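You operate a simulated robot arm through the tools that you are given. There is no shell and no other tool. Be economical: measure what you need, move in short steps, check, and stop when the job is done.

You run a simulated robot arm. Do the job below in one go: nothing can be reset, and whatever is moved stays where it is left.

## Task
Press the blue measure button three times. Fetch the white jar that says "bolts" from the open table and set it on top of the gold plate there. Stack the MID wooden block from the open table on top of the small wooden block. Open the bottom drawer, take the green case and leave it in the inside of the bottom drawer and shut the drawer again. Take the white can marked "fine" from the upper shelf of the long bench and put it on top of the orange spool. Put the lens marked "200" from the long steel bench on the teal dish and the lens labelled "V3" on the upper shelf of the long bench. Do these in any order. Set down upright: white jar, white can.
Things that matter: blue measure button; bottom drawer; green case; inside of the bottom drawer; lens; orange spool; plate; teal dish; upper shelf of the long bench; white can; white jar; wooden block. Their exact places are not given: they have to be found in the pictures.

Only the result counts: the job must be done as asked and must still hold three seconds after the hand-in. Knocking over, shifting, dropping, spilling or breaking anything else fails it.

## Robot
A 7-joint arm with a two-finger parallel gripper on a trunk, on a base that drives. Base frame: it is fixed to the floor where the robot stands at the start and does not move with it; the origin is under the middle of the robot, x ahead of it, y to its left, z up; the surface under the hand at the start is at about z = 0.91. Lengths are in m, angles in degrees, forces in N, time in s.
With the tool pointing down near the work surface it reaches from about 0.28 to 0.72 m from the robot's upright axis, wherever it stands. Its first joint turns from -166.0 to 166.0 degrees. Places, roughly: blue measure button [0.5, 0.1, 1]; bottom drawer [1.1, -2, 0.2]; green case (9x5x3 cm) [1.3, 1.8, 0.9]; inside of the bottom drawer [1.1, -2.1, 0.1]; lens [-2, -1.5, 1]; orange spool (8x8x7 cm) [-2, -1.3, 0.6]; plate (9x9x4 cm) [1.2, 1.4, 0.9]; teal dish (9x9x3 cm) [-1.8, -1.3, 0.9]; upper shelf of the long bench [-2.1, -1.3, 0.5]; white can [-2, -1.25, 0.5]; white jar [1.5, 0.75, 1]; wooden block [1.25, 1.75, 1]. Payload 1.57 kg.
The tool frame sits at the grasp point between the pads (the TCP): z along the fingers, y along the line on which they close. The tips reach 0.03 m beyond it. Largest opening 0.08 m; finger width 0.017, thickness 0.012; the body of the gripper, 0.04 by 0.082 m, starts 0.08 m behind the TCP.
Orientation is that of the tool frame in the base frame, as [roll, pitch, yaw] about the fixed x, y, z axes, in that order (R = Rz(yaw) Ry(pitch) Rx(roll)). With the fingers straight down and closing along the base's y, the tool's x points along the base's -x, its y along +y and its z along -z.

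## Interface
- The arm moves only by the tool apply_moves. Its argument "increments" is a list of rows, each an object (a shift or turn left out is 0, a gripper value left out holds the last) with "delta_pos": the shift along the tool's x, y, z in units of 25 mm (1.0 is 25 mm), a list of three; "dr": the turn, a rotation vector about the tool's x, y, z in units of 5 degrees (1.0 is 5 degrees), a list of three; "gripper": the opening, from 0 (shut) to 1 (fully open). In form: [{"delta_pos": [x, y, z], "dr": [rx, ry, rz], "gripper": gripper}, ...]. A call has 1 to 12 rows; each row shifts and turns the commanded pose from where the row before left it, along the tool's axes as they then stand. A call with a number of a shift or a turn outside -1 to 1 is refused whole. Rows are played at 5 a second. More than 0.05 m and 8.6 degrees between two rows, or a gripper value outside its range, and nothing of the call is played. Where a pose cannot be reached the arm comes as near as it can. A force on the tool above 40 N (or 10 N above the force at the start of the call, whichever is more), or a blocked arm, ends the call early, and 0.2 s more pass. Each finger travels about 0.072 m/s and halts on what it meets, pressing with about 34 N; the grip force reading is that of the motor and also rises with nothing between the fingers. The clock runs only during rows and for 0.2 s after the last one: add rows that do not move to give the fingers time. The reply holds the time, the measured pose of the TCP, the force on the tool along the base axes, the opening and the grip force, in the units named above and with some noise, with the torque about the TCP (base axes, N m) and any sound that the robot's microphone picked up, and new pictures: "views" is both (left out), scene, wrist or none.
- Cameras (640 x 400 px; columns grow to the right, rows downward): "scene" is now at [0.0123, 0.1391, 1.5301]; the picture's right is [-0.00, -1.00, 0.00], its down [-0.51, 0.00, -0.86] and it looks along [0.86, -0.00, -0.51] (base axes); focal length 294 px, centre (320, 200). "wrist" rides on the gripper at [0.072, -0.007, -0.122] in the tool frame; the picture's right is [0.09, 1.00, 0.00], its down [-0.84, 0.08, -0.54] and it looks along [-0.54, 0.05, 0.84] (tool axes); focal length 238 px, centre (320, 200).
- raise_lower(by): slides the trunk up (or, below 0, down) by that many m; the arm and the scene camera ride with it, the base frame stays. It gives what a move gives, with no picture.
- steer(legs): drives the robot by 1 to 6 legs, each [ahead, left, turn to the left] in m, m and degrees, along the robot's own axes; the way and the turn of a leg run together, so that a leg with both is an arc; at most 1.5 m and 180 degrees a leg. The arm and the cameras ride along, it lands a little off, and it stops where it bumps. It gives what a move gives, and a new picture of the scene camera.
- aim_head(pan, tilt): turns the head with the scene camera to pan (to the left, within 86 degrees either way) and tilt (down, from -29 to 69), counted from straight ahead of the robot. It gives what a move gives, and a new picture of the scene camera.
- probe_pixels(camera, pixels): there is no depth. For up to 12 entries [column, row, z] of the newest picture of that camera ("zoom" is the newest enlarged one), the place [x, y] in the base frame at which the ray of that pixel passes the height z, good to about 0.003 m. The clock stands still meanwhile.
- close_up(camera, box): a new picture of the part [left, top, right, bottom] of that camera's present view, enlarged. The clock stands still meanwhile.
- hand_in(): hands the job in; it is judged then, once.

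Keep the steps short. Do not move on a guess: measure, check each grasp and each placing, and mend mistakes. In all there are 145 turns and 260 pictures (those below and enlarged ones count). Leave the gripper open and the arm clear of the work at the hand-in unless told otherwise, and finish with a single line.

The tools are called after ">>>" by a JSON object that holds its "api" and its "payload". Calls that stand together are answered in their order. apply_moves: Moves the arm, as the interface text tells. Its arguments: {"type":"object","properties":{"increments":{"type":"array","items":{"type":"object","properties":{"delta_pos":{"type":"array","items":{"type":"number"}},"dr":{"type":"array","items":{"type":"number"}},"gripper":{"type":"number"}}}},"views":{"type":"string","enum":["both","scene","wrist","none"]}},"required":["increments"]} The other tools are called the same way: raise_lower (by) slides the trunk up or down; steer (legs) drives the base; aim_head (pan, tilt) turns the head that bears the scene camera; probe_pixels (camera, pixels) gives the place at which the rays of pixels pass given heights; close_up (camera, box) takes an enlarged picture of a part of a camera's view; hand_in () hands the job in.

At the start:

```text
t: 0.0
tcp_pos: [0.4, 0.0768, 1.2589]
tool_rot: [180.0, 0.0, -180.0]
force: [-0.4, 0.4, 0.2]
ft_torque: [-0.01, -0.03, -0.01]
gripper_width: 0.0799
grip_force: 0.1
trunk travel left (down, up): [-0.325, 0.155]
robot x, y, heading: [0.0027, 0.0013, -0.0]
head pan, tilt: [-0.2, 30.8]
```

scene: 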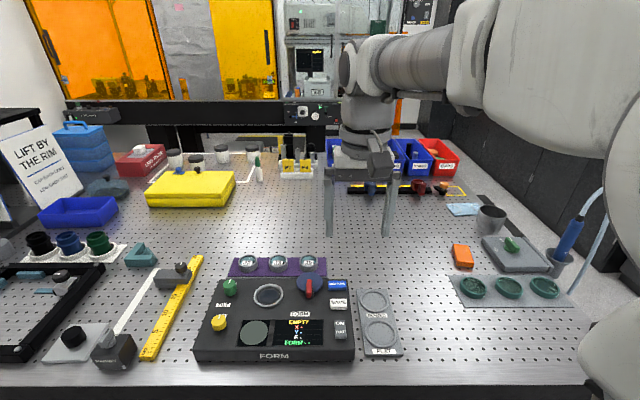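
wrist: 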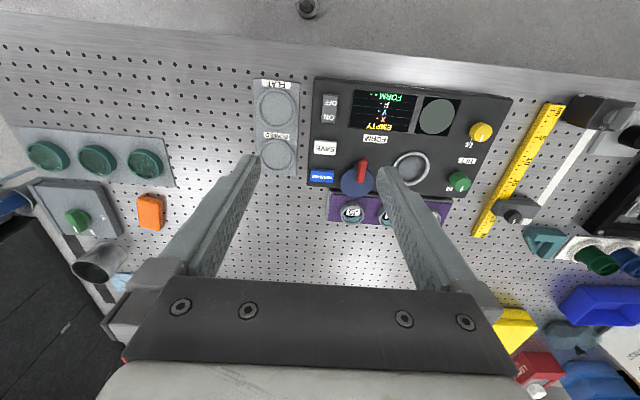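

I see the FORM instrument with a small blue button near (338,284). I will enlarge it.

>>> {"api": "close_up", "payload": {"camera": "scene", "box": [190, 240, 410, 370]}}

>>> {"api": "close_up", "payload": {"camera": "wrist", "box": [240, 70, 520, 240]}}

>>> {"api": "probe_pixels", "payload": {"camera": "wrist", "pixels": [[321, 176, 0.95], [321, 176, 0.97], [321, 176, 0.99], [363, 180, 0.97], [325, 147, 0.97]]}}

>>> {"api": "probe_pixels", "payload": {"camera": "scene", "pixels": [[338, 284, 0.95], [338, 284, 0.97], [338, 284, 0.99], [356, 355, 0.91], [355, 340, 0.95]]}}

```text
2.91 times, centred on (300, 305) of scene
```

zoom: 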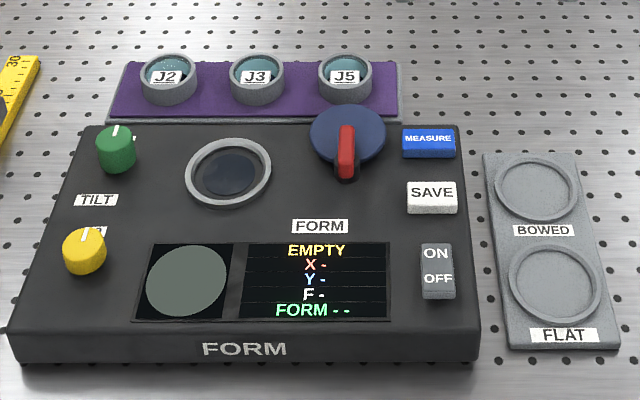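

```text
2.29 times, centred on (380, 155) of wrist
```

zoom: 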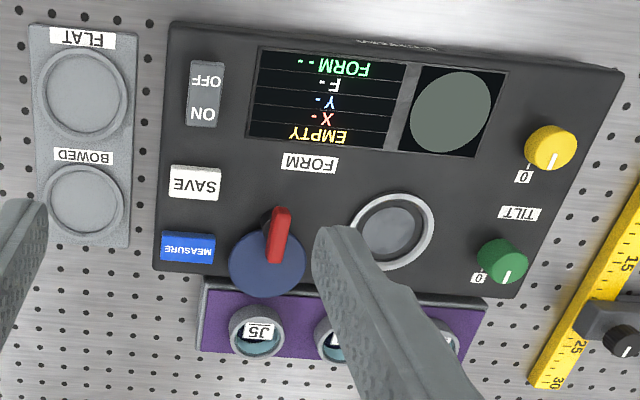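

```text
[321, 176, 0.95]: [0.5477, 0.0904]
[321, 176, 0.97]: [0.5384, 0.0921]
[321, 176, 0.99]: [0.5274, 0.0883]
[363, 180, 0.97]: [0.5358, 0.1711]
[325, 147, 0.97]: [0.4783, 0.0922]
```

```text
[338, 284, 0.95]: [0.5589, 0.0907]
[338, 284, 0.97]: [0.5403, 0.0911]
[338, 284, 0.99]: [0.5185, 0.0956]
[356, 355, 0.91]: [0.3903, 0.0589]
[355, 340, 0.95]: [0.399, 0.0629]
```

Both cameras agree: the button is at about (0.539, 0.0915, 0.97). I shut the fingers and go above it.

>>> {"api": "apply_moves", "payload": {"increments": [{"delta_pos": [-1, 0.6, 0], "gripper": 0}, {"delta_pos": [-1, 0, 0]}, {"delta_pos": [-1, 0, 0]}, {"delta_pos": [-1, 0, 0]}, {"delta_pos": [-1, 0, 0]}, {"delta_pos": [-0.56, 0, 1]}, {"delta_pos": [0, 0, 1]}, {"delta_pos": [0, 0, 1]}, {"delta_pos": [0, 0, 1]}, {"delta_pos": [0, 0, 1]}, {"delta_pos": [0, 0, 1]}, {"delta_pos": [0, 0, 1]}], "views": "both"}}

```text
t: 2.6
tcp_pos: [0.5387, 0.0929, 1.0823]
tool_rot: [180.0, 0.0, 180.0]
force: [-0.2, -0.3, 0.9]
ft_torque: [-0.02, -0.01, 0.02]
gripper_width: 0.0
grip_force: 21.5
trunk travel left (down, up): [-0.325, 0.155]
robot x, y, heading: [-0.0002, -0.0031, -0.2]
head pan, tilt: [-0.2, 30.8]
```

scene: 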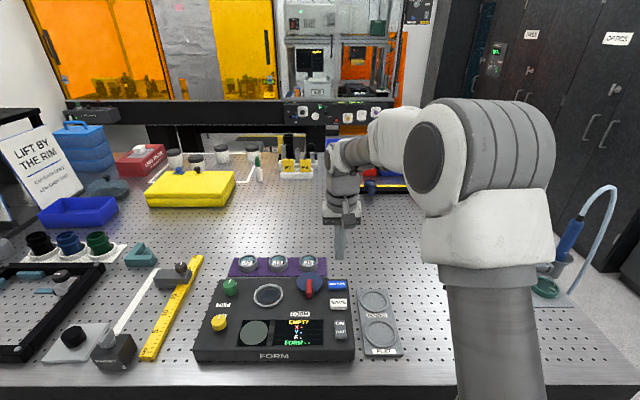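
wrist: 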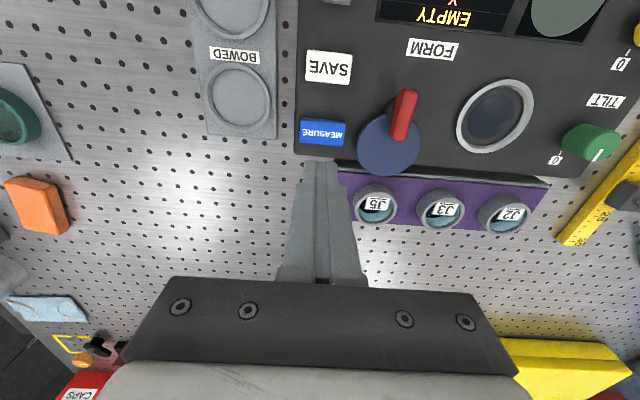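

>>> {"api": "probe_pixels", "payload": {"camera": "wrist", "pixels": [[322, 131, 0.96], [322, 131, 0.97], [322, 131, 0.98], [346, 131, 0.97], [299, 131, 0.97], [322, 117, 0.97], [322, 145, 0.97], [320, 170, 1.05]]}}

>>> {"api": "probe_pixels", "payload": {"camera": "scene", "pixels": [[338, 284, 0.96], [338, 284, 0.97], [338, 284, 0.98]]}}

```text
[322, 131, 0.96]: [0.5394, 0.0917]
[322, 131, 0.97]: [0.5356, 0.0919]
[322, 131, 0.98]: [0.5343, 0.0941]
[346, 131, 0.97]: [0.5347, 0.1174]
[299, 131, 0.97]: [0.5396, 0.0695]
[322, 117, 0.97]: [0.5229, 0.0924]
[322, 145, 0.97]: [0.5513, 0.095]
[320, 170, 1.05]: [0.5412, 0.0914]
```

```text
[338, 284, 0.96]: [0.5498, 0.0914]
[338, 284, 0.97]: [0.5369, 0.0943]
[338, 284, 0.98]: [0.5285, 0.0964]
```

The tip is right above the button. I go down with small steps until I feel contact.

>>> {"api": "apply_moves", "payload": {"increments": [{"delta_pos": [0, 0, 1]}, {"delta_pos": [0, 0, 1]}, {"delta_pos": [0, 0, 0.6]}, {"delta_pos": [0, 0, 0.1]}, {"delta_pos": [0, 0, 0.1]}, {"delta_pos": [0, 0, 0.1]}, {"delta_pos": [0, 0, 0.1]}, {}], "views": "wrist"}}

```text
t: 4.4
tcp_pos: [0.5393, 0.0914, 1.0093]
tool_rot: [-180.0, 0.0, 179.9]
force: [-0.6, -0.8, -0.8]
ft_torque: [0.01, 0.02, 0.01]
gripper_width: 0.0002
grip_force: 21.6
trunk travel left (down, up): [-0.325, 0.155]
robot x, y, heading: [0.0016, -0.0017, 0.1]
head pan, tilt: [-0.2, 30.8]
```

wrist: 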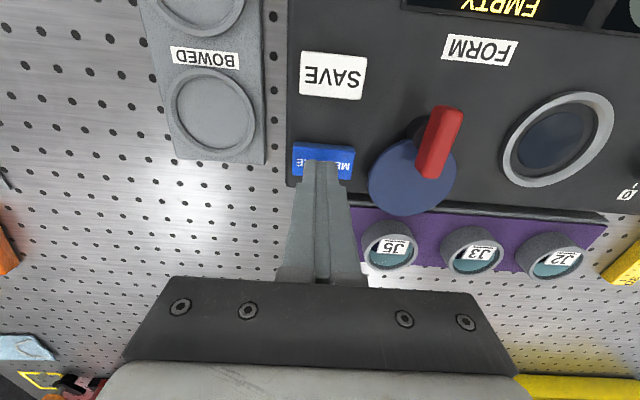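

>>> {"api": "apply_moves", "payload": {"increments": [{"delta_pos": [0, 0, 0.1]}, {"delta_pos": [0, 0, 0.1]}, {"delta_pos": [0, 0, 0.1]}, {}], "views": "none"}}

```text
t: 5.4
tcp_pos: [0.5396, 0.0918, 1.0014]
tool_rot: [180.0, -0.1, -179.9]
force: [-0.4, -0.5, -1.2]
ft_torque: [0.01, 0.0, 0.0]
gripper_width: 0.0001
grip_force: 21.2
trunk travel left (down, up): [-0.325, 0.155]
robot x, y, heading: [-0.0014, 0.0026, 0.1]
head pan, tilt: [-0.2, 30.8]
```

>>> {"api": "apply_moves", "payload": {"increments": [{"delta_pos": [0, 0, 0.08]}, {"delta_pos": [0, 0, 0.08]}, {}], "views": "wrist"}}

```text
t: 6.2
tcp_pos: [0.5391, 0.0923, 0.9981]
tool_rot: [180.0, 0.0, -179.9]
force: [-0.2, 0.2, 0.8]
ft_torque: [-0.01, 0.01, -0.01]
gripper_width: 0.0
grip_force: 21.3
trunk travel left (down, up): [-0.325, 0.155]
robot x, y, heading: [-0.0017, -0.0007, -0.1]
head pan, tilt: [-0.2, 30.8]
```

wrist: 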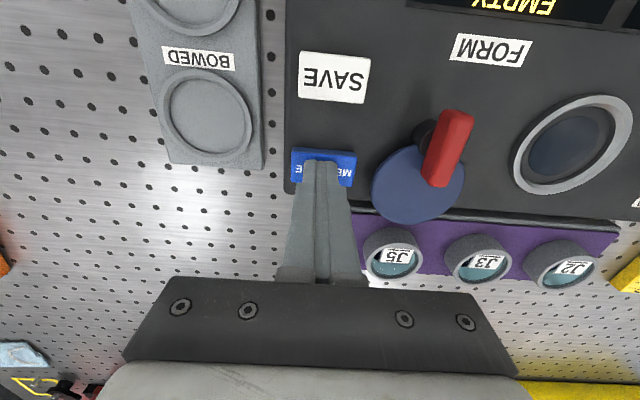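

No contact force yet; the tip is at z 0.968. I continue slowly.

>>> {"api": "apply_moves", "payload": {"increments": [{"delta_pos": [0, 0, 0.08]}, {"delta_pos": [0, 0, 0.08]}, {}], "views": "none"}}

```text
t: 7.0
tcp_pos: [0.5382, 0.0924, 0.9942]
tool_rot: [-179.9, 0.0, -180.0]
force: [0.8, -0.3, 2.2]
ft_torque: [0.02, -0.01, 0.0]
gripper_width: 0.0
grip_force: 21.5
trunk travel left (down, up): [-0.325, 0.155]
robot x, y, heading: [-0.0002, 0.0032, 0.3]
head pan, tilt: [-0.2, 30.8]
heard: click
```

A click, with about 2 N: the first press. I lift off about 10 mm and look at the display.

>>> {"api": "apply_moves", "payload": {"increments": [{"delta_pos": [0, 0, -0.2]}, {"delta_pos": [0, 0, -0.2]}, {}], "views": "none"}}

>>> {"api": "close_up", "payload": {"camera": "scene", "box": [190, 240, 410, 370]}}

```text
t: 7.8
tcp_pos: [0.5393, 0.0919, 1.0043]
tool_rot: [180.0, 0.0, 180.0]
force: [1.8, -0.1, -0.4]
ft_torque: [0.01, 0.02, 0.0]
gripper_width: 0.0002
grip_force: 21.0
trunk travel left (down, up): [-0.325, 0.155]
robot x, y, heading: [-0.0036, 0.0008, -0.4]
head pan, tilt: [-0.2, 30.8]
```

```text
2.91 times, centred on (300, 305) of scene
```

zoom: 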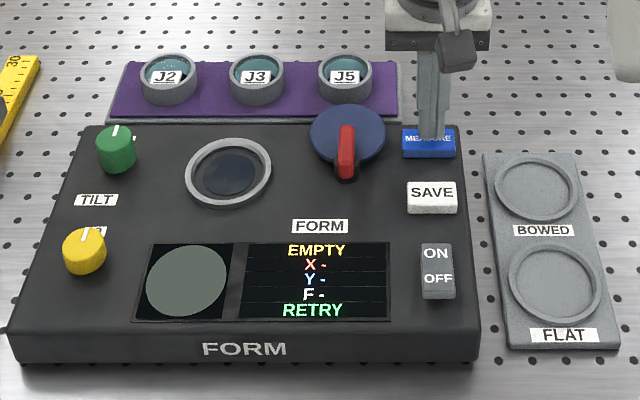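

The display went to "RETRY": the press was read. Second press.

>>> {"api": "apply_moves", "payload": {"increments": [{"delta_pos": [0, 0, 0.2]}, {"delta_pos": [0, 0, 0.1]}, {"delta_pos": [0, 0, 0.12]}, {}, {"delta_pos": [0, 0, -0.22]}, {"delta_pos": [0, 0, -0.2]}, {}], "views": "none"}}

```text
t: 9.4
tcp_pos: [0.5387, 0.0933, 1.0044]
tool_rot: [179.9, 0.0, 180.0]
force: [-1.0, -0.4, 0.9]
ft_torque: [-0.02, -0.05, -0.03]
gripper_width: 0.0
grip_force: 20.8
trunk travel left (down, up): [-0.325, 0.155]
robot x, y, heading: [0.0022, 0.0031, 0.4]
head pan, tilt: [-0.2, 30.8]
heard: click
```

One click: the second press. Now the third.

>>> {"api": "apply_moves", "payload": {"increments": [{"delta_pos": [0, 0, 0.2]}, {"delta_pos": [0, 0, 0.1]}, {"delta_pos": [0, 0, 0.12]}, {}, {"delta_pos": [0, 0, -0.22]}, {"delta_pos": [0, 0, -0.2]}, {"delta_pos": [0, 0, -1]}], "views": "none"}}

>>> {"api": "close_up", "payload": {"camera": "scene", "box": [190, 240, 410, 370]}}

```text
t: 11.0
tcp_pos: [0.54, 0.0918, 1.0293]
tool_rot: [179.9, -0.1, 180.0]
force: [0.3, 1.0, 0.2]
ft_torque: [0.0, 0.02, 0.0]
gripper_width: 0.0003
grip_force: 21.3
trunk travel left (down, up): [-0.325, 0.155]
robot x, y, heading: [-0.0007, -0.0043, 0.1]
head pan, tilt: [-0.2, 30.8]
heard: click
```

```text
2.91 times, centred on (300, 305) of scene
```

zoom: 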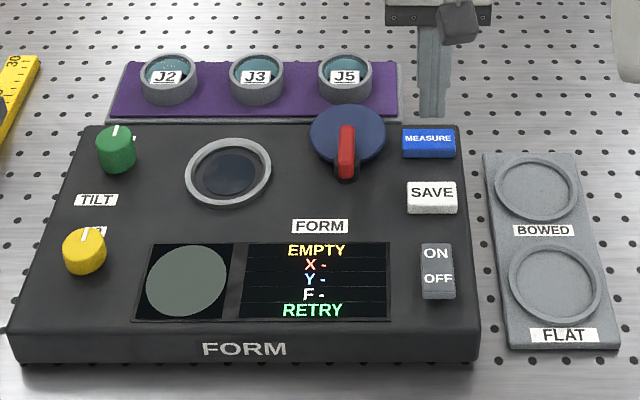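

Three clicks in all. I draw the arm up and back, then look around.

>>> {"api": "apply_moves", "payload": {"increments": [{"delta_pos": [0, 0, -1], "gripper": 1}, {"delta_pos": [0, 0, -1]}, {"delta_pos": [0, 0, -1]}, {"delta_pos": [0, 0, -1]}, {"delta_pos": [0, 0, -1]}, {"delta_pos": [0, 0, -1]}, {"delta_pos": [1, 0, -1]}, {"delta_pos": [1, 0, -1]}, {"delta_pos": [1, 0, -1]}, {"delta_pos": [1, 0, -1]}, {"delta_pos": [1, 0, 0]}, {"delta_pos": [1, 0, 0]}], "views": "none"}}

>>> {"api": "aim_head", "payload": {"pan": 50, "tilt": 28}}

```text
t: 13.6
tcp_pos: [0.3882, 0.0925, 1.2804]
tool_rot: [-180.0, 0.0, 180.0]
force: [0.2, -0.6, -0.3]
ft_torque: [0.0, 0.01, -0.03]
gripper_width: 0.0801
grip_force: 0.1
trunk travel left (down, up): [-0.325, 0.155]
robot x, y, heading: [-0.0014, 0.0013, 0.0]
head pan, tilt: [-0.2, 30.8]
```

```text
t: 14.8
tcp_pos: [0.389, 0.0925, 1.2796]
tool_rot: [179.9, 0.0, 180.0]
force: [0.7, 0.3, 0.1]
ft_torque: [0.02, -0.05, 0.05]
gripper_width: 0.0799
grip_force: 0.1
trunk travel left (down, up): [-0.325, 0.155]
robot x, y, heading: [-0.0015, 0.0035, 0.1]
head pan, tilt: [50.0, 28.0]
```

scene: 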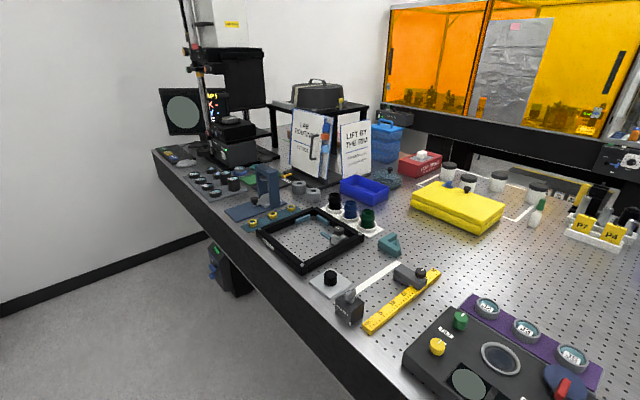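

>>> {"api": "close_up", "payload": {"camera": "scene", "box": [150, 110, 400, 266]}}

>>> {"api": "close_up", "payload": {"camera": "scene", "box": [360, 110, 640, 285]}}

>>> {"api": "probe_pixels", "payload": {"camera": "scene", "pixels": [[153, 150, 0.91], [415, 372, 0.91], [300, 192, 0.91], [450, 175, 0.91], [535, 198, 0.91], [220, 165, 0.91], [395, 235, 0.91], [390, 180, 0.91]]}}

```text
2.56 times, centred on (275, 188) of scene
```

zoom: 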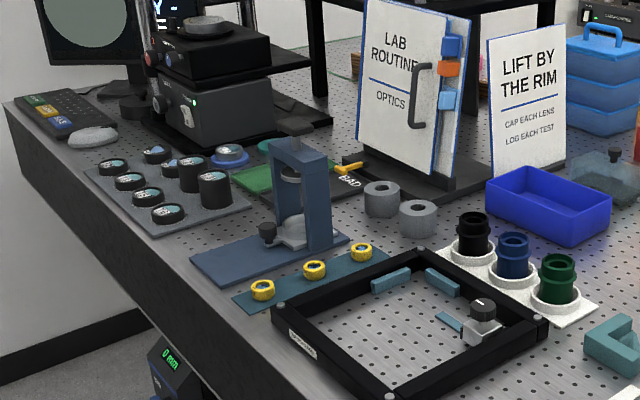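

```text
2.29 times, centred on (500, 198) of scene
```

zoom: 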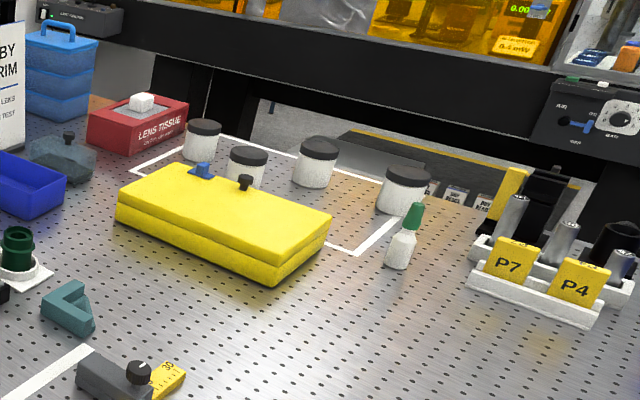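

```text
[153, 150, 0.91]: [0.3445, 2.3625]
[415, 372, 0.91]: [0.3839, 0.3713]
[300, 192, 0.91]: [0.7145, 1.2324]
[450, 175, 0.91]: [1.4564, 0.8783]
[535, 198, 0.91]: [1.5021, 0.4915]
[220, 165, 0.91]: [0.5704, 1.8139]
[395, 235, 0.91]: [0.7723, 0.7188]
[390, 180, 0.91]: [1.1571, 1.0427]
```

The open table is behind the optical table. I raise the trunk and look round to map the room.

>>> {"api": "raise_lower", "payload": {"by": 0.15}}

>>> {"api": "aim_head", "payload": {"pan": 40, "tilt": 12}}

>>> {"api": "aim_head", "payload": {"pan": 0, "tilt": 12}}

>>> {"api": "aim_head", "payload": {"pan": -50, "tilt": 20}}

>>> {"api": "aim_head", "payload": {"pan": 86, "tilt": 25}}

>>> {"api": "aim_head", "payload": {"pan": -86, "tilt": 25}}

```text
t: 16.5
tcp_pos: [0.3898, 0.092, 1.4297]
tool_rot: [-180.0, 0.0, 180.0]
force: [0.5, 0.0, -0.6]
ft_torque: [-0.03, 0.01, -0.01]
gripper_width: 0.0801
grip_force: 0.0
trunk travel left (down, up): [-0.475, 0.005]
robot x, y, heading: [-0.0043, 0.0023, -0.1]
head pan, tilt: [50.0, 28.0]
```

```text
t: 17.3
tcp_pos: [0.3901, 0.0915, 1.4301]
tool_rot: [179.9, 0.0, -179.9]
force: [0.1, 0.3, 1.2]
ft_torque: [-0.02, 0.0, 0.0]
gripper_width: 0.0799
grip_force: 0.0
trunk travel left (down, up): [-0.475, 0.005]
robot x, y, heading: [0.0006, 0.0021, 0.1]
head pan, tilt: [40.0, 12.0]
```

scene: 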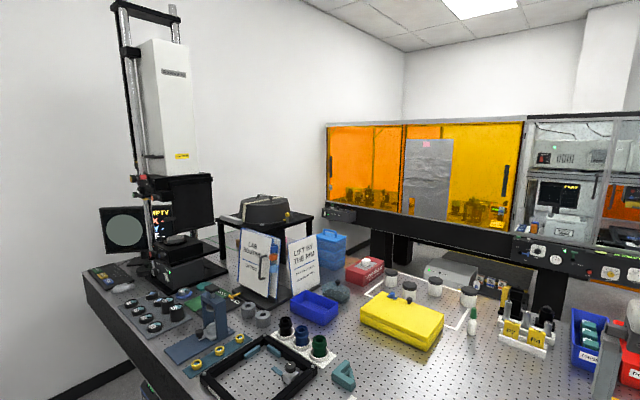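

```text
t: 18.4
tcp_pos: [0.3899, 0.093, 1.43]
tool_rot: [180.0, 0.0, 180.0]
force: [0.2, -0.3, -0.1]
ft_torque: [0.0, -0.02, 0.04]
gripper_width: 0.0802
grip_force: 0.0
trunk travel left (down, up): [-0.475, 0.005]
robot x, y, heading: [-0.0009, 0.0011, 0.0]
head pan, tilt: [0.0, 12.0]
```

scene: 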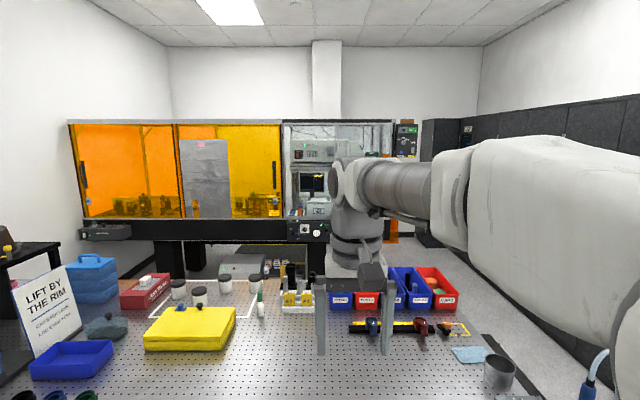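

```text
t: 19.6
tcp_pos: [0.3889, 0.0923, 1.43]
tool_rot: [180.0, 0.0, -180.0]
force: [0.2, 0.1, 0.2]
ft_torque: [0.01, 0.01, 0.04]
gripper_width: 0.08
grip_force: 0.0
trunk travel left (down, up): [-0.475, 0.005]
robot x, y, heading: [0.0009, -0.0011, 0.1]
head pan, tilt: [-50.0, 20.0]
```

scene: 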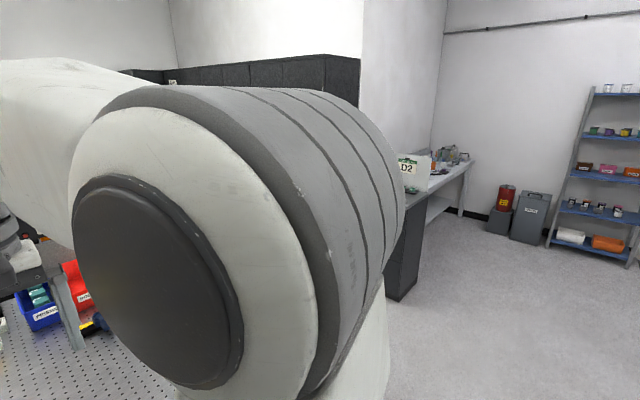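

```text
t: 21.8
tcp_pos: [0.3905, 0.0927, 1.4294]
tool_rot: [180.0, 0.0, 180.0]
force: [0.0, 0.8, 0.1]
ft_torque: [-0.03, -0.01, 0.0]
gripper_width: 0.08
grip_force: 0.1
trunk travel left (down, up): [-0.475, 0.005]
robot x, y, heading: [0.0014, 0.0011, 0.1]
head pan, tilt: [85.9, 25.0]
```

scene: 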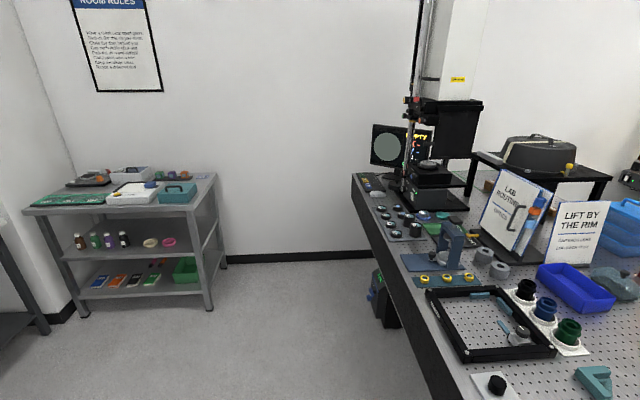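

```text
t: 24.4
tcp_pos: [0.3901, 0.0913, 1.429]
tool_rot: [-180.0, 0.0, 179.9]
force: [0.8, -0.7, 0.3]
ft_torque: [-0.02, 0.02, 0.04]
gripper_width: 0.0801
grip_force: 0.1
trunk travel left (down, up): [-0.475, 0.005]
robot x, y, heading: [-0.0007, 0.0004, 0.2]
head pan, tilt: [-85.9, 25.0]
```

scene: 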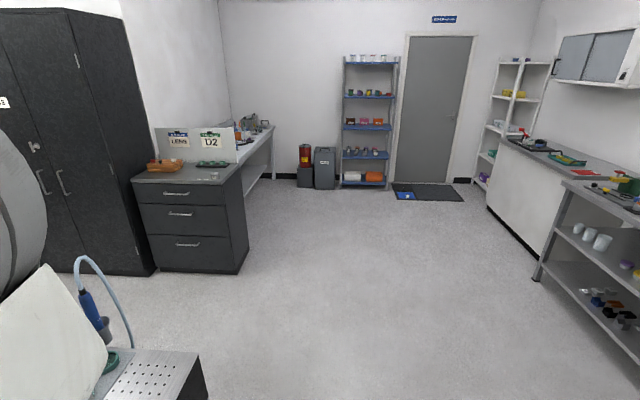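

>>> {"api": "aim_head", "payload": {"pan": 20, "tilt": 20}}

>>> {"api": "close_up", "payload": {"camera": "scene", "box": [80, 120, 400, 320]}}

```text
t: 26.2
tcp_pos: [0.3896, 0.0933, 1.4296]
tool_rot: [180.0, 0.0, -180.0]
force: [0.5, 0.2, -0.4]
ft_torque: [0.04, -0.04, 0.0]
gripper_width: 0.08
grip_force: 0.0
trunk travel left (down, up): [-0.475, 0.005]
robot x, y, heading: [-0.0012, 0.0001, -0.1]
head pan, tilt: [20.0, 20.0]
```

scene: 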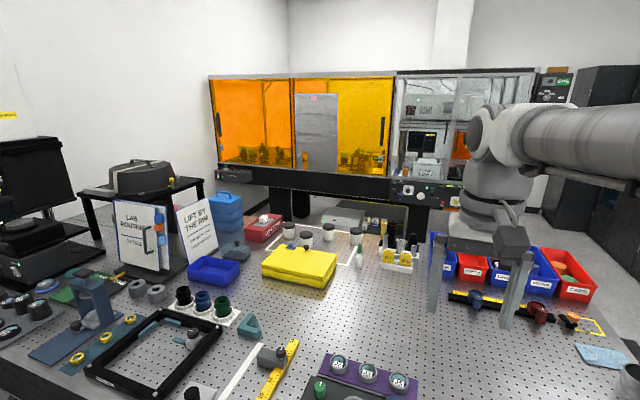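

```text
2.00 times, centred on (240, 220) of scene
```

zoom: 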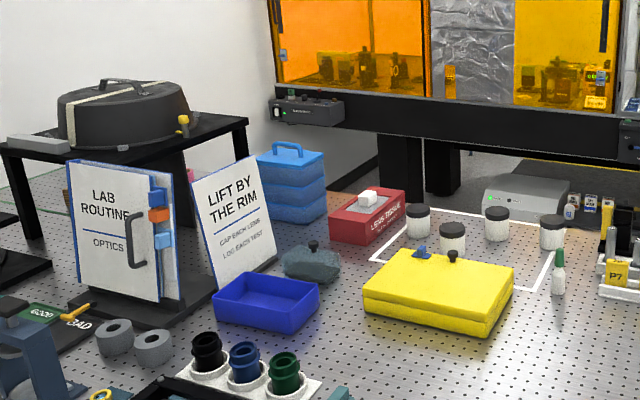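

>>> {"api": "probe_pixels", "payload": {"camera": "scene", "pixels": [[380, 216, 0.91], [560, 240, 0.91], [280, 210, 0.91], [384, 217, 0], [290, 202, 0.91], [300, 215, 0.0], [480, 210, 0], [240, 215, 0.91], [350, 262, 0.91]]}}

>>> {"api": "steer", "payload": {"legs": [[-0.2, 0, 0], [0, -1.2, 0]]}}

```text
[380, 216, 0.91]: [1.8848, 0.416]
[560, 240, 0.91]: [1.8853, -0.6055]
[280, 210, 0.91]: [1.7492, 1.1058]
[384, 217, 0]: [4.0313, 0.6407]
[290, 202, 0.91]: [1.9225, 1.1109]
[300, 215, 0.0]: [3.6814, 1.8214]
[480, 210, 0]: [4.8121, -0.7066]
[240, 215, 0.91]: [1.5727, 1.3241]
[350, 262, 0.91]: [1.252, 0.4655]
```

```text
t: 36.9
tcp_pos: [0.1954, -1.0957, 1.4299]
tool_rot: [179.9, 0.0, -179.6]
force: [0.2, 0.7, 0.6]
ft_torque: [0.02, -0.02, -0.02]
gripper_width: 0.08
grip_force: 0.1
trunk travel left (down, up): [-0.475, 0.005]
robot x, y, heading: [-0.1935, -1.1954, 0.5]
head pan, tilt: [20.0, 20.0]
```

scene: 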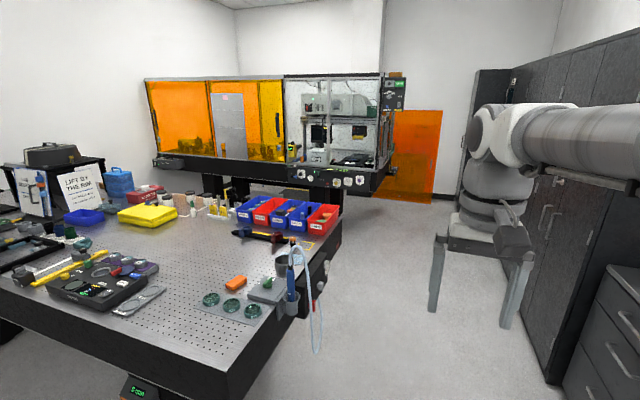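

A corridor runs round the right end of the table. I drive forward a bit and look left behind the table.

>>> {"api": "steer", "payload": {"legs": [[1.3, 0, 0]]}}

>>> {"api": "aim_head", "payload": {"pan": 45, "tilt": 25}}

```text
t: 45.5
tcp_pos: [1.4888, -1.0914, 1.429]
tool_rot: [179.9, 0.0, -179.7]
force: [0.5, -1.1, 0.7]
ft_torque: [-0.01, 0.0, -0.01]
gripper_width: 0.0799
grip_force: 0.1
trunk travel left (down, up): [-0.475, 0.005]
robot x, y, heading: [1.1039, -1.1813, 0.1]
head pan, tilt: [20.0, 20.0]
```

scene: 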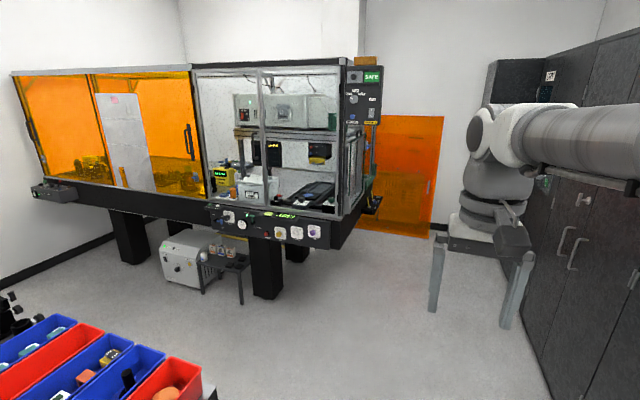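

```text
t: 46.4
tcp_pos: [1.4886, -1.0911, 1.4283]
tool_rot: [180.0, -0.1, -179.8]
force: [-0.3, 0.3, 0.4]
ft_torque: [0.01, 0.02, -0.01]
gripper_width: 0.08
grip_force: 0.1
trunk travel left (down, up): [-0.475, 0.005]
robot x, y, heading: [1.1018, -1.1834, 0.1]
head pan, tilt: [45.0, 25.0]
```

scene: 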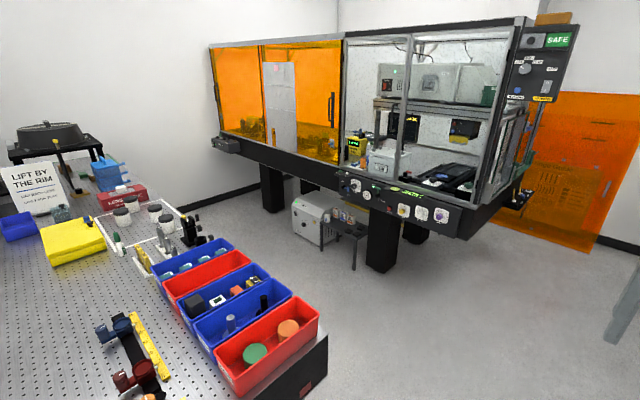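

>>> {"api": "probe_pixels", "payload": {"camera": "scene", "pixels": [[382, 272, 0], [272, 210, 0], [352, 270, 0], [320, 345, 0.91], [200, 238, 0.91], [160, 205, 0.91], [480, 240, 0.9], [345, 185, 0.95]]}}

```text
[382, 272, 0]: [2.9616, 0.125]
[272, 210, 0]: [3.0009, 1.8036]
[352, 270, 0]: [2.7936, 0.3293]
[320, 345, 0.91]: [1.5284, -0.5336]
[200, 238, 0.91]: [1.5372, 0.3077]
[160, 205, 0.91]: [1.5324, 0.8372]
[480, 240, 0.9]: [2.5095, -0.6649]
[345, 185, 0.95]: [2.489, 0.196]
```

The table spans x 0.35 to 1.53 and the bench begins at 2.5. The gap is wide enough; I drive round to the back side and face the table.

>>> {"api": "steer", "payload": {"legs": [[0.83, 0, 0], [0, 0, 90], [1.5, 0, 0], [0.55, 0, 0]]}}

>>> {"api": "aim_head", "payload": {"pan": 60, "tilt": 30}}

```text
t: 70.5
tcp_pos: [1.8425, 1.2666, 1.4289]
tool_rot: [-180.0, 0.0, -90.4]
force: [0.3, 0.3, 0.8]
ft_torque: [-0.02, 0.01, 0.01]
gripper_width: 0.0799
grip_force: 0.0
trunk travel left (down, up): [-0.475, 0.005]
robot x, y, heading: [1.9307, 0.8766, 89.3]
head pan, tilt: [45.0, 25.0]
```

scene: 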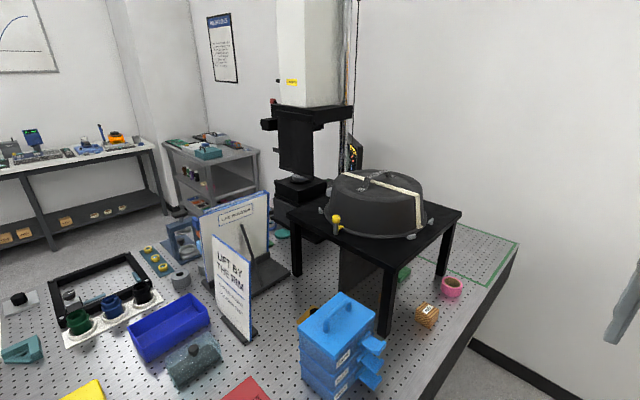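

```text
t: 71.3
tcp_pos: [1.8429, 1.2681, 1.4294]
tool_rot: [-179.9, 0.1, -90.4]
force: [-0.3, -0.3, 0.6]
ft_torque: [0.03, 0.0, 0.02]
gripper_width: 0.08
grip_force: 0.1
trunk travel left (down, up): [-0.475, 0.005]
robot x, y, heading: [1.9283, 0.8767, 89.7]
head pan, tilt: [60.0, 30.0]
```

scene: 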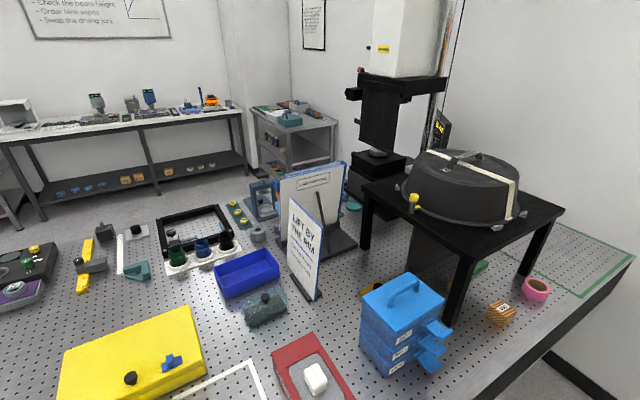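

>>> {"api": "steer", "payload": {"legs": [[0.45, 0, 0]]}}

>>> {"api": "aim_head", "payload": {"pan": 80, "tilt": 30}}

>>> {"api": "raise_lower", "payload": {"by": -0.25}}

>>> {"api": "aim_head", "payload": {"pan": 75, "tilt": 25}}

```text
t: 74.8
tcp_pos: [1.8472, 1.718, 1.4306]
tool_rot: [179.9, 0.0, -90.4]
force: [1.1, 0.3, 0.2]
ft_torque: [0.0, 0.02, -0.02]
gripper_width: 0.0801
grip_force: 0.1
trunk travel left (down, up): [-0.475, 0.005]
robot x, y, heading: [1.9344, 1.3247, 89.8]
head pan, tilt: [60.0, 30.0]
```

scene: 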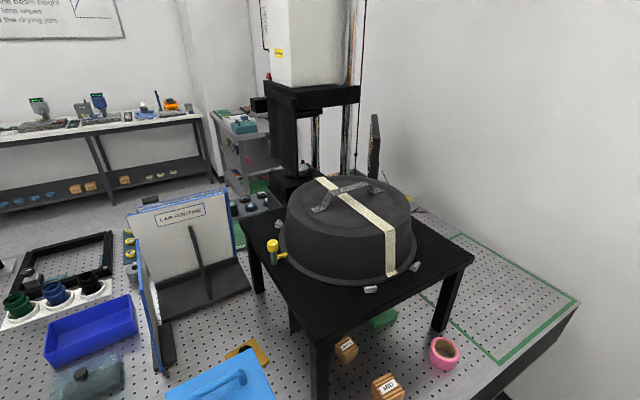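

```text
t: 75.6
tcp_pos: [1.8477, 1.7186, 1.4286]
tool_rot: [-180.0, 0.0, -90.4]
force: [0.8, 0.6, -0.1]
ft_torque: [-0.02, 0.0, 0.03]
gripper_width: 0.0798
grip_force: 0.1
trunk travel left (down, up): [-0.475, 0.005]
robot x, y, heading: [1.936, 1.3281, 89.5]
head pan, tilt: [80.0, 30.0]
```

scene: 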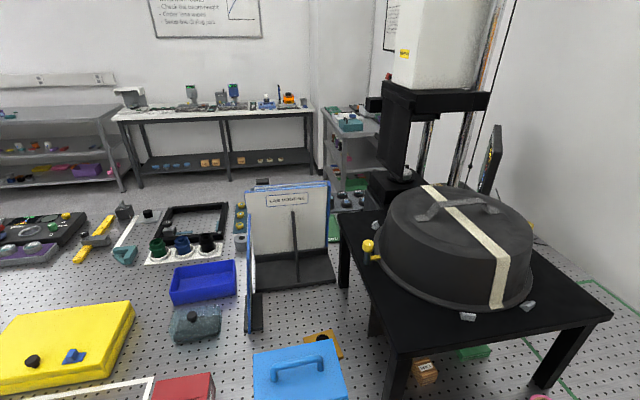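

```text
t: 78.2
tcp_pos: [1.8471, 1.7174, 1.1798]
tool_rot: [-180.0, 0.0, -90.3]
force: [-0.8, 0.4, -0.2]
ft_torque: [0.03, -0.01, 0.02]
gripper_width: 0.0802
grip_force: 0.0
trunk travel left (down, up): [-0.225, 0.255]
robot x, y, heading: [1.9333, 1.3294, 89.9]
head pan, tilt: [80.0, 30.0]
```

```text
t: 78.9
tcp_pos: [1.8462, 1.7185, 1.1792]
tool_rot: [180.0, -0.1, -90.4]
force: [-0.5, -0.2, 0.0]
ft_torque: [0.01, -0.01, 0.01]
gripper_width: 0.0801
grip_force: 0.1
trunk travel left (down, up): [-0.225, 0.255]
robot x, y, heading: [1.9363, 1.3277, 89.8]
head pan, tilt: [75.0, 25.0]
```

scene: 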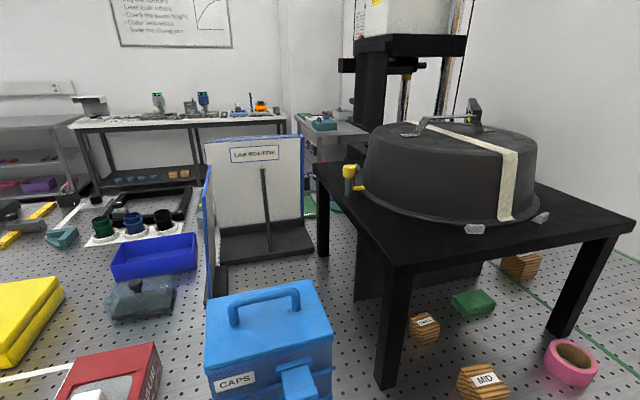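

I see blocks and the green case under the black stand. I enlarge and measure.

>>> {"api": "close_up", "payload": {"camera": "scene", "box": [340, 200, 640, 400]}}

>>> {"api": "aim_head", "payload": {"pan": 65, "tilt": 42}}

```text
2.00 times, centred on (490, 300) of scene
```

zoom: 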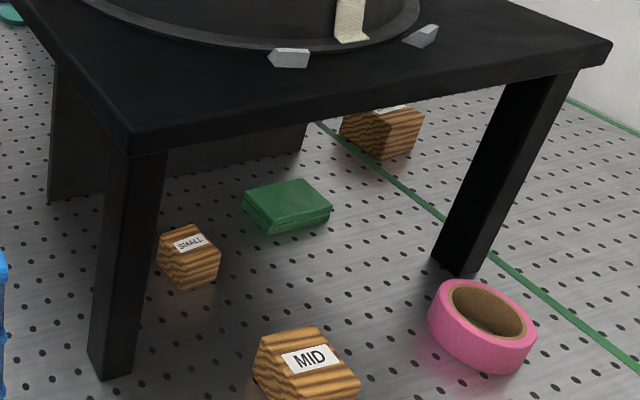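

```text
t: 79.7
tcp_pos: [1.8466, 1.7183, 1.1799]
tool_rot: [180.0, 0.0, -90.4]
force: [-0.7, -0.8, 0.4]
ft_torque: [-0.01, 0.01, -0.01]
gripper_width: 0.08
grip_force: 0.0
trunk travel left (down, up): [-0.225, 0.255]
robot x, y, heading: [1.9341, 1.3276, 89.5]
head pan, tilt: [65.0, 42.0]
```

scene: 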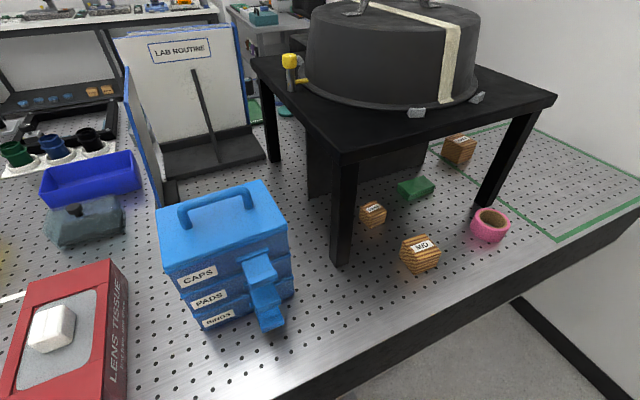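

>>> {"api": "probe_pixels", "payload": {"camera": "scene", "pixels": [[342, 265, 0.91], [488, 208, 0.91], [420, 244, 0.96], [420, 258, 0.91], [373, 207, 0.955], [373, 222, 0.91], [416, 192, 0.92], [345, 155, 1.2], [345, 155, 1.25], [555, 97, 1.2], [488, 240, 0.91], [315, 195, 0.91]]}}

>>> {"api": "probe_pixels", "payload": {"camera": "scene", "pixels": [[274, 160, 0.91], [230, 330, 0.91], [290, 285, 0.91], [270, 328, 0.91], [127, 340, 0.91], [458, 150, 0.93], [342, 172, 1.16], [345, 155, 1.18], [345, 155, 1.15]]}}

```text
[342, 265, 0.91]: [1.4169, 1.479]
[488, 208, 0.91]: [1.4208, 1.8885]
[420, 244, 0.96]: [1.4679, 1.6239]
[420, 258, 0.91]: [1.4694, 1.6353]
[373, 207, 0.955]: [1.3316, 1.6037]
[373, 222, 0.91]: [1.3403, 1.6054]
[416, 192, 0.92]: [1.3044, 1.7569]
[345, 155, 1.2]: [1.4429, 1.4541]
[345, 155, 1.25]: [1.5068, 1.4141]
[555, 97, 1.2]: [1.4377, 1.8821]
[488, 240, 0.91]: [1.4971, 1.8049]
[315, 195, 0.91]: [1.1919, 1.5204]
```

```text
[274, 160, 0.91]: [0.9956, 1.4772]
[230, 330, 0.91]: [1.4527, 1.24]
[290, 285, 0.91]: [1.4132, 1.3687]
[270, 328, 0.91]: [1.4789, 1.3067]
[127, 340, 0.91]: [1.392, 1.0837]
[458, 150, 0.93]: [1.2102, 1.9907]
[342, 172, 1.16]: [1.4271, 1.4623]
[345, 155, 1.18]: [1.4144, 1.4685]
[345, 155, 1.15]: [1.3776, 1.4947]
```

The stand covers x≤1.44, y 1.46–1.90, with its top near z 1.2. MID is at (1.47,1.63), SMALL at (1.33,1.605) and the case at (1.30,1.757). I turn to face them from x≈2.0.

>>> {"api": "steer", "payload": {"legs": [[0.32, -0.09, 0], [0, 0, 90]]}}

>>> {"api": "aim_head", "payload": {"pan": 0, "tilt": 40}}

```text
t: 87.5
tcp_pos: [1.6388, 1.5625, 1.178]
tool_rot: [180.0, 0.1, -0.8]
force: [-0.2, 0.0, -0.2]
ft_torque: [-0.02, 0.01, 0.01]
gripper_width: 0.0799
grip_force: 0.1
trunk travel left (down, up): [-0.225, 0.255]
robot x, y, heading: [2.0327, 1.6468, 179.3]
head pan, tilt: [65.0, 42.0]
```

scene: 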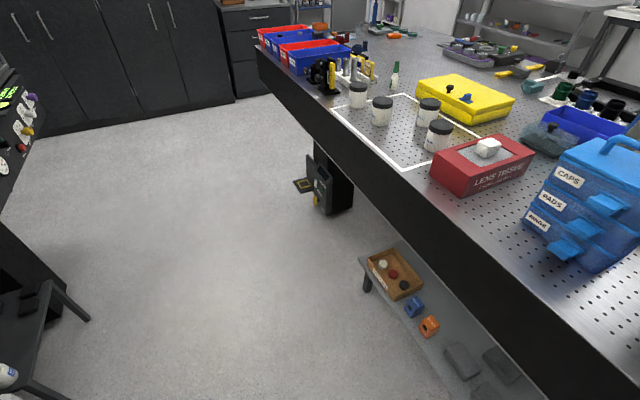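

```text
t: 88.8
tcp_pos: [1.6392, 1.5618, 1.1786]
tool_rot: [-180.0, -0.1, -0.6]
force: [-0.3, 0.3, -0.1]
ft_torque: [-0.03, 0.01, -0.02]
gripper_width: 0.08
grip_force: 0.0
trunk travel left (down, up): [-0.225, 0.255]
robot x, y, heading: [2.0282, 1.6472, 179.4]
head pan, tilt: [0.0, 40.0]
```

scene: 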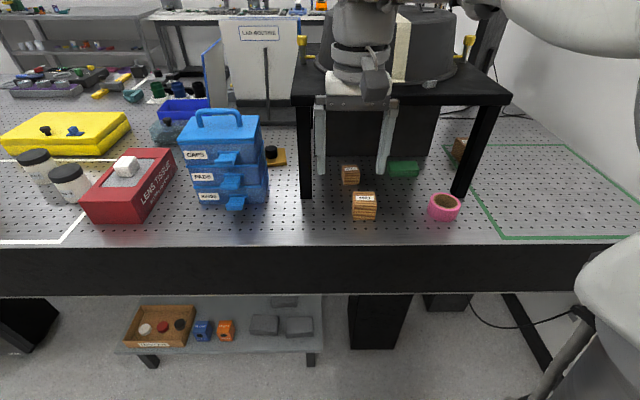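

Everything is in view. I tilt the hand 45° toward the stand and look with the wrist camera.

>>> {"api": "apply_moves", "payload": {"increments": [{"dr": [0, -1, 0]}, {"dr": [0, -1, 0]}, {"dr": [0, -1, 0]}, {"dr": [0, -1, 0]}, {"dr": [0, -1, 0]}, {"dr": [0, -1, 0]}, {"dr": [0, -1, 0]}, {"dr": [0, -1, 0]}, {"dr": [0, -1, 0]}]}}

>>> {"api": "close_up", "payload": {"camera": "scene", "box": [270, 90, 510, 240]}}

```text
t: 90.8
tcp_pos: [1.6383, 1.5623, 1.1801]
tool_rot: [180.0, 45.1, -0.7]
force: [-0.1, 0.2, 0.3]
ft_torque: [0.03, -0.01, 0.0]
gripper_width: 0.08
grip_force: 0.1
trunk travel left (down, up): [-0.225, 0.255]
robot x, y, heading: [2.0271, 1.647, 179.3]
head pan, tilt: [0.0, 40.0]
```

scene: 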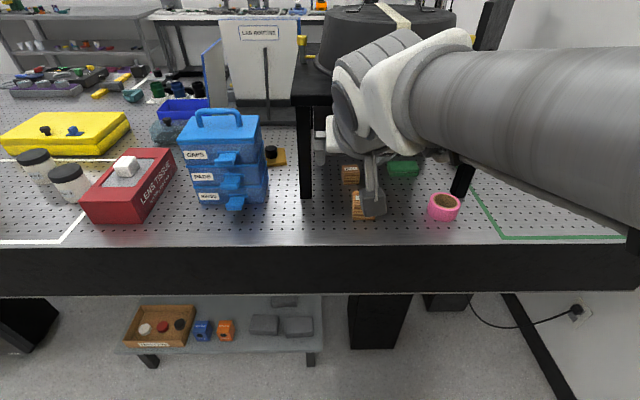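
wrist: 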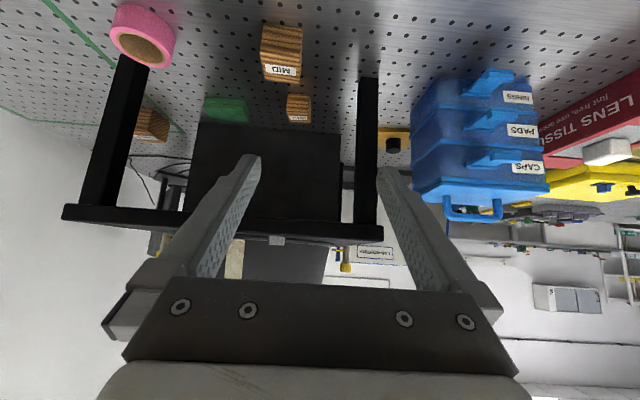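

```text
2.67 times, centred on (390, 165) of scene
```

zoom: 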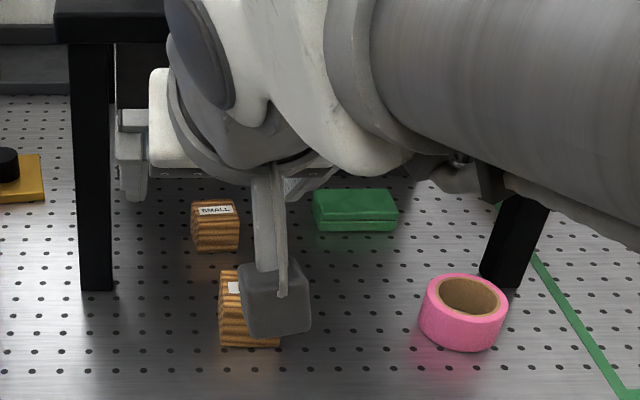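

>>> {"api": "close_up", "payload": {"camera": "wrist", "box": [180, 10, 420, 160]}}

```text
2.67 times, centred on (300, 85) of wrist
```

zoom: 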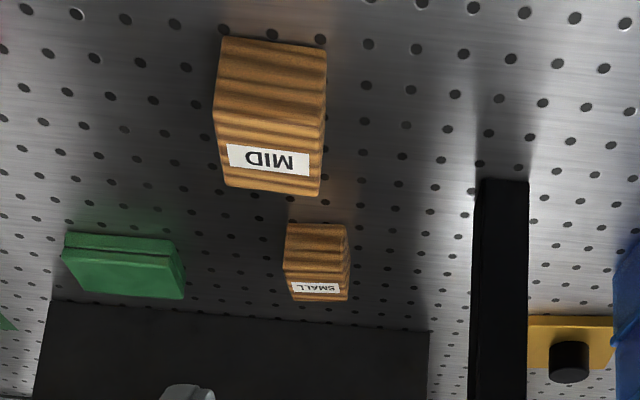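

>>> {"api": "probe_pixels", "payload": {"camera": "zoom", "pixels": [[221, 37, 0.91], [327, 47, 0.91], [225, 187, 0.96], [318, 195, 0.96], [225, 187, 0.97], [318, 195, 0.97], [214, 115, 0.96], [326, 118, 0.96]]}}

>>> {"api": "probe_pixels", "payload": {"camera": "zoom", "pixels": [[288, 224, 0.91], [347, 226, 0.91], [284, 268, 0.95], [350, 265, 0.95], [290, 300, 0.95], [346, 300, 0.95], [65, 232, 0.91], [178, 240, 0.91], [78, 288, 0.94], [184, 298, 0.94], [62, 255, 0.94], [182, 262, 0.94]]}}

>>> {"api": "apply_moves", "payload": {"increments": [{"delta_pos": [0.7, 0, -0.7]}, {"delta_pos": [0, -1, 0]}, {"delta_pos": [0, -1, 0]}], "views": "both"}}

```text
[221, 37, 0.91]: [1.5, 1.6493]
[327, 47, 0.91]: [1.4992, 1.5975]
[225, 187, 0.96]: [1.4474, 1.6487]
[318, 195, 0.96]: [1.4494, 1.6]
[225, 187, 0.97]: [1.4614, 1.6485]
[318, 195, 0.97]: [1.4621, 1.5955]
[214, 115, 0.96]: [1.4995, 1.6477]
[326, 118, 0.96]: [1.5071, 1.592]
```

```text
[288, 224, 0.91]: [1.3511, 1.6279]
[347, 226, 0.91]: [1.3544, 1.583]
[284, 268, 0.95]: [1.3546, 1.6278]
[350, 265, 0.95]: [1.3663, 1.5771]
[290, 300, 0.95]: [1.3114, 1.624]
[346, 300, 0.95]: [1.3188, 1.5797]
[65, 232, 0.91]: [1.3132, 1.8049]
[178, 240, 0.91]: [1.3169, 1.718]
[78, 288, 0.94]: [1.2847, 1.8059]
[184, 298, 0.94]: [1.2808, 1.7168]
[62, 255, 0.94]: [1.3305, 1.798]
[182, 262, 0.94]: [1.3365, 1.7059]
```

```text
t: 91.6
tcp_pos: [1.6644, 1.6107, 1.1798]
tool_rot: [-180.0, 45.2, -0.4]
force: [0.0, 0.2, -1.0]
ft_torque: [0.0, 0.02, -0.02]
gripper_width: 0.0799
grip_force: 0.0
trunk travel left (down, up): [-0.225, 0.255]
robot x, y, heading: [2.0275, 1.6514, 179.4]
head pan, tilt: [0.0, 40.0]
```

scene: 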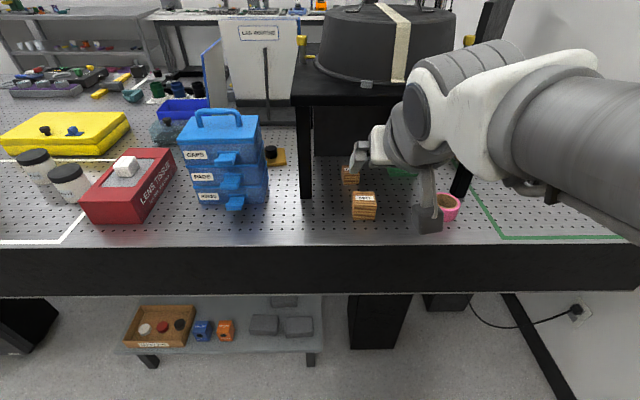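
wrist: 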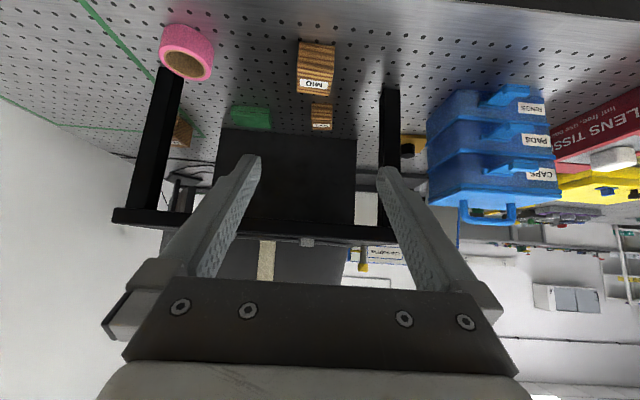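

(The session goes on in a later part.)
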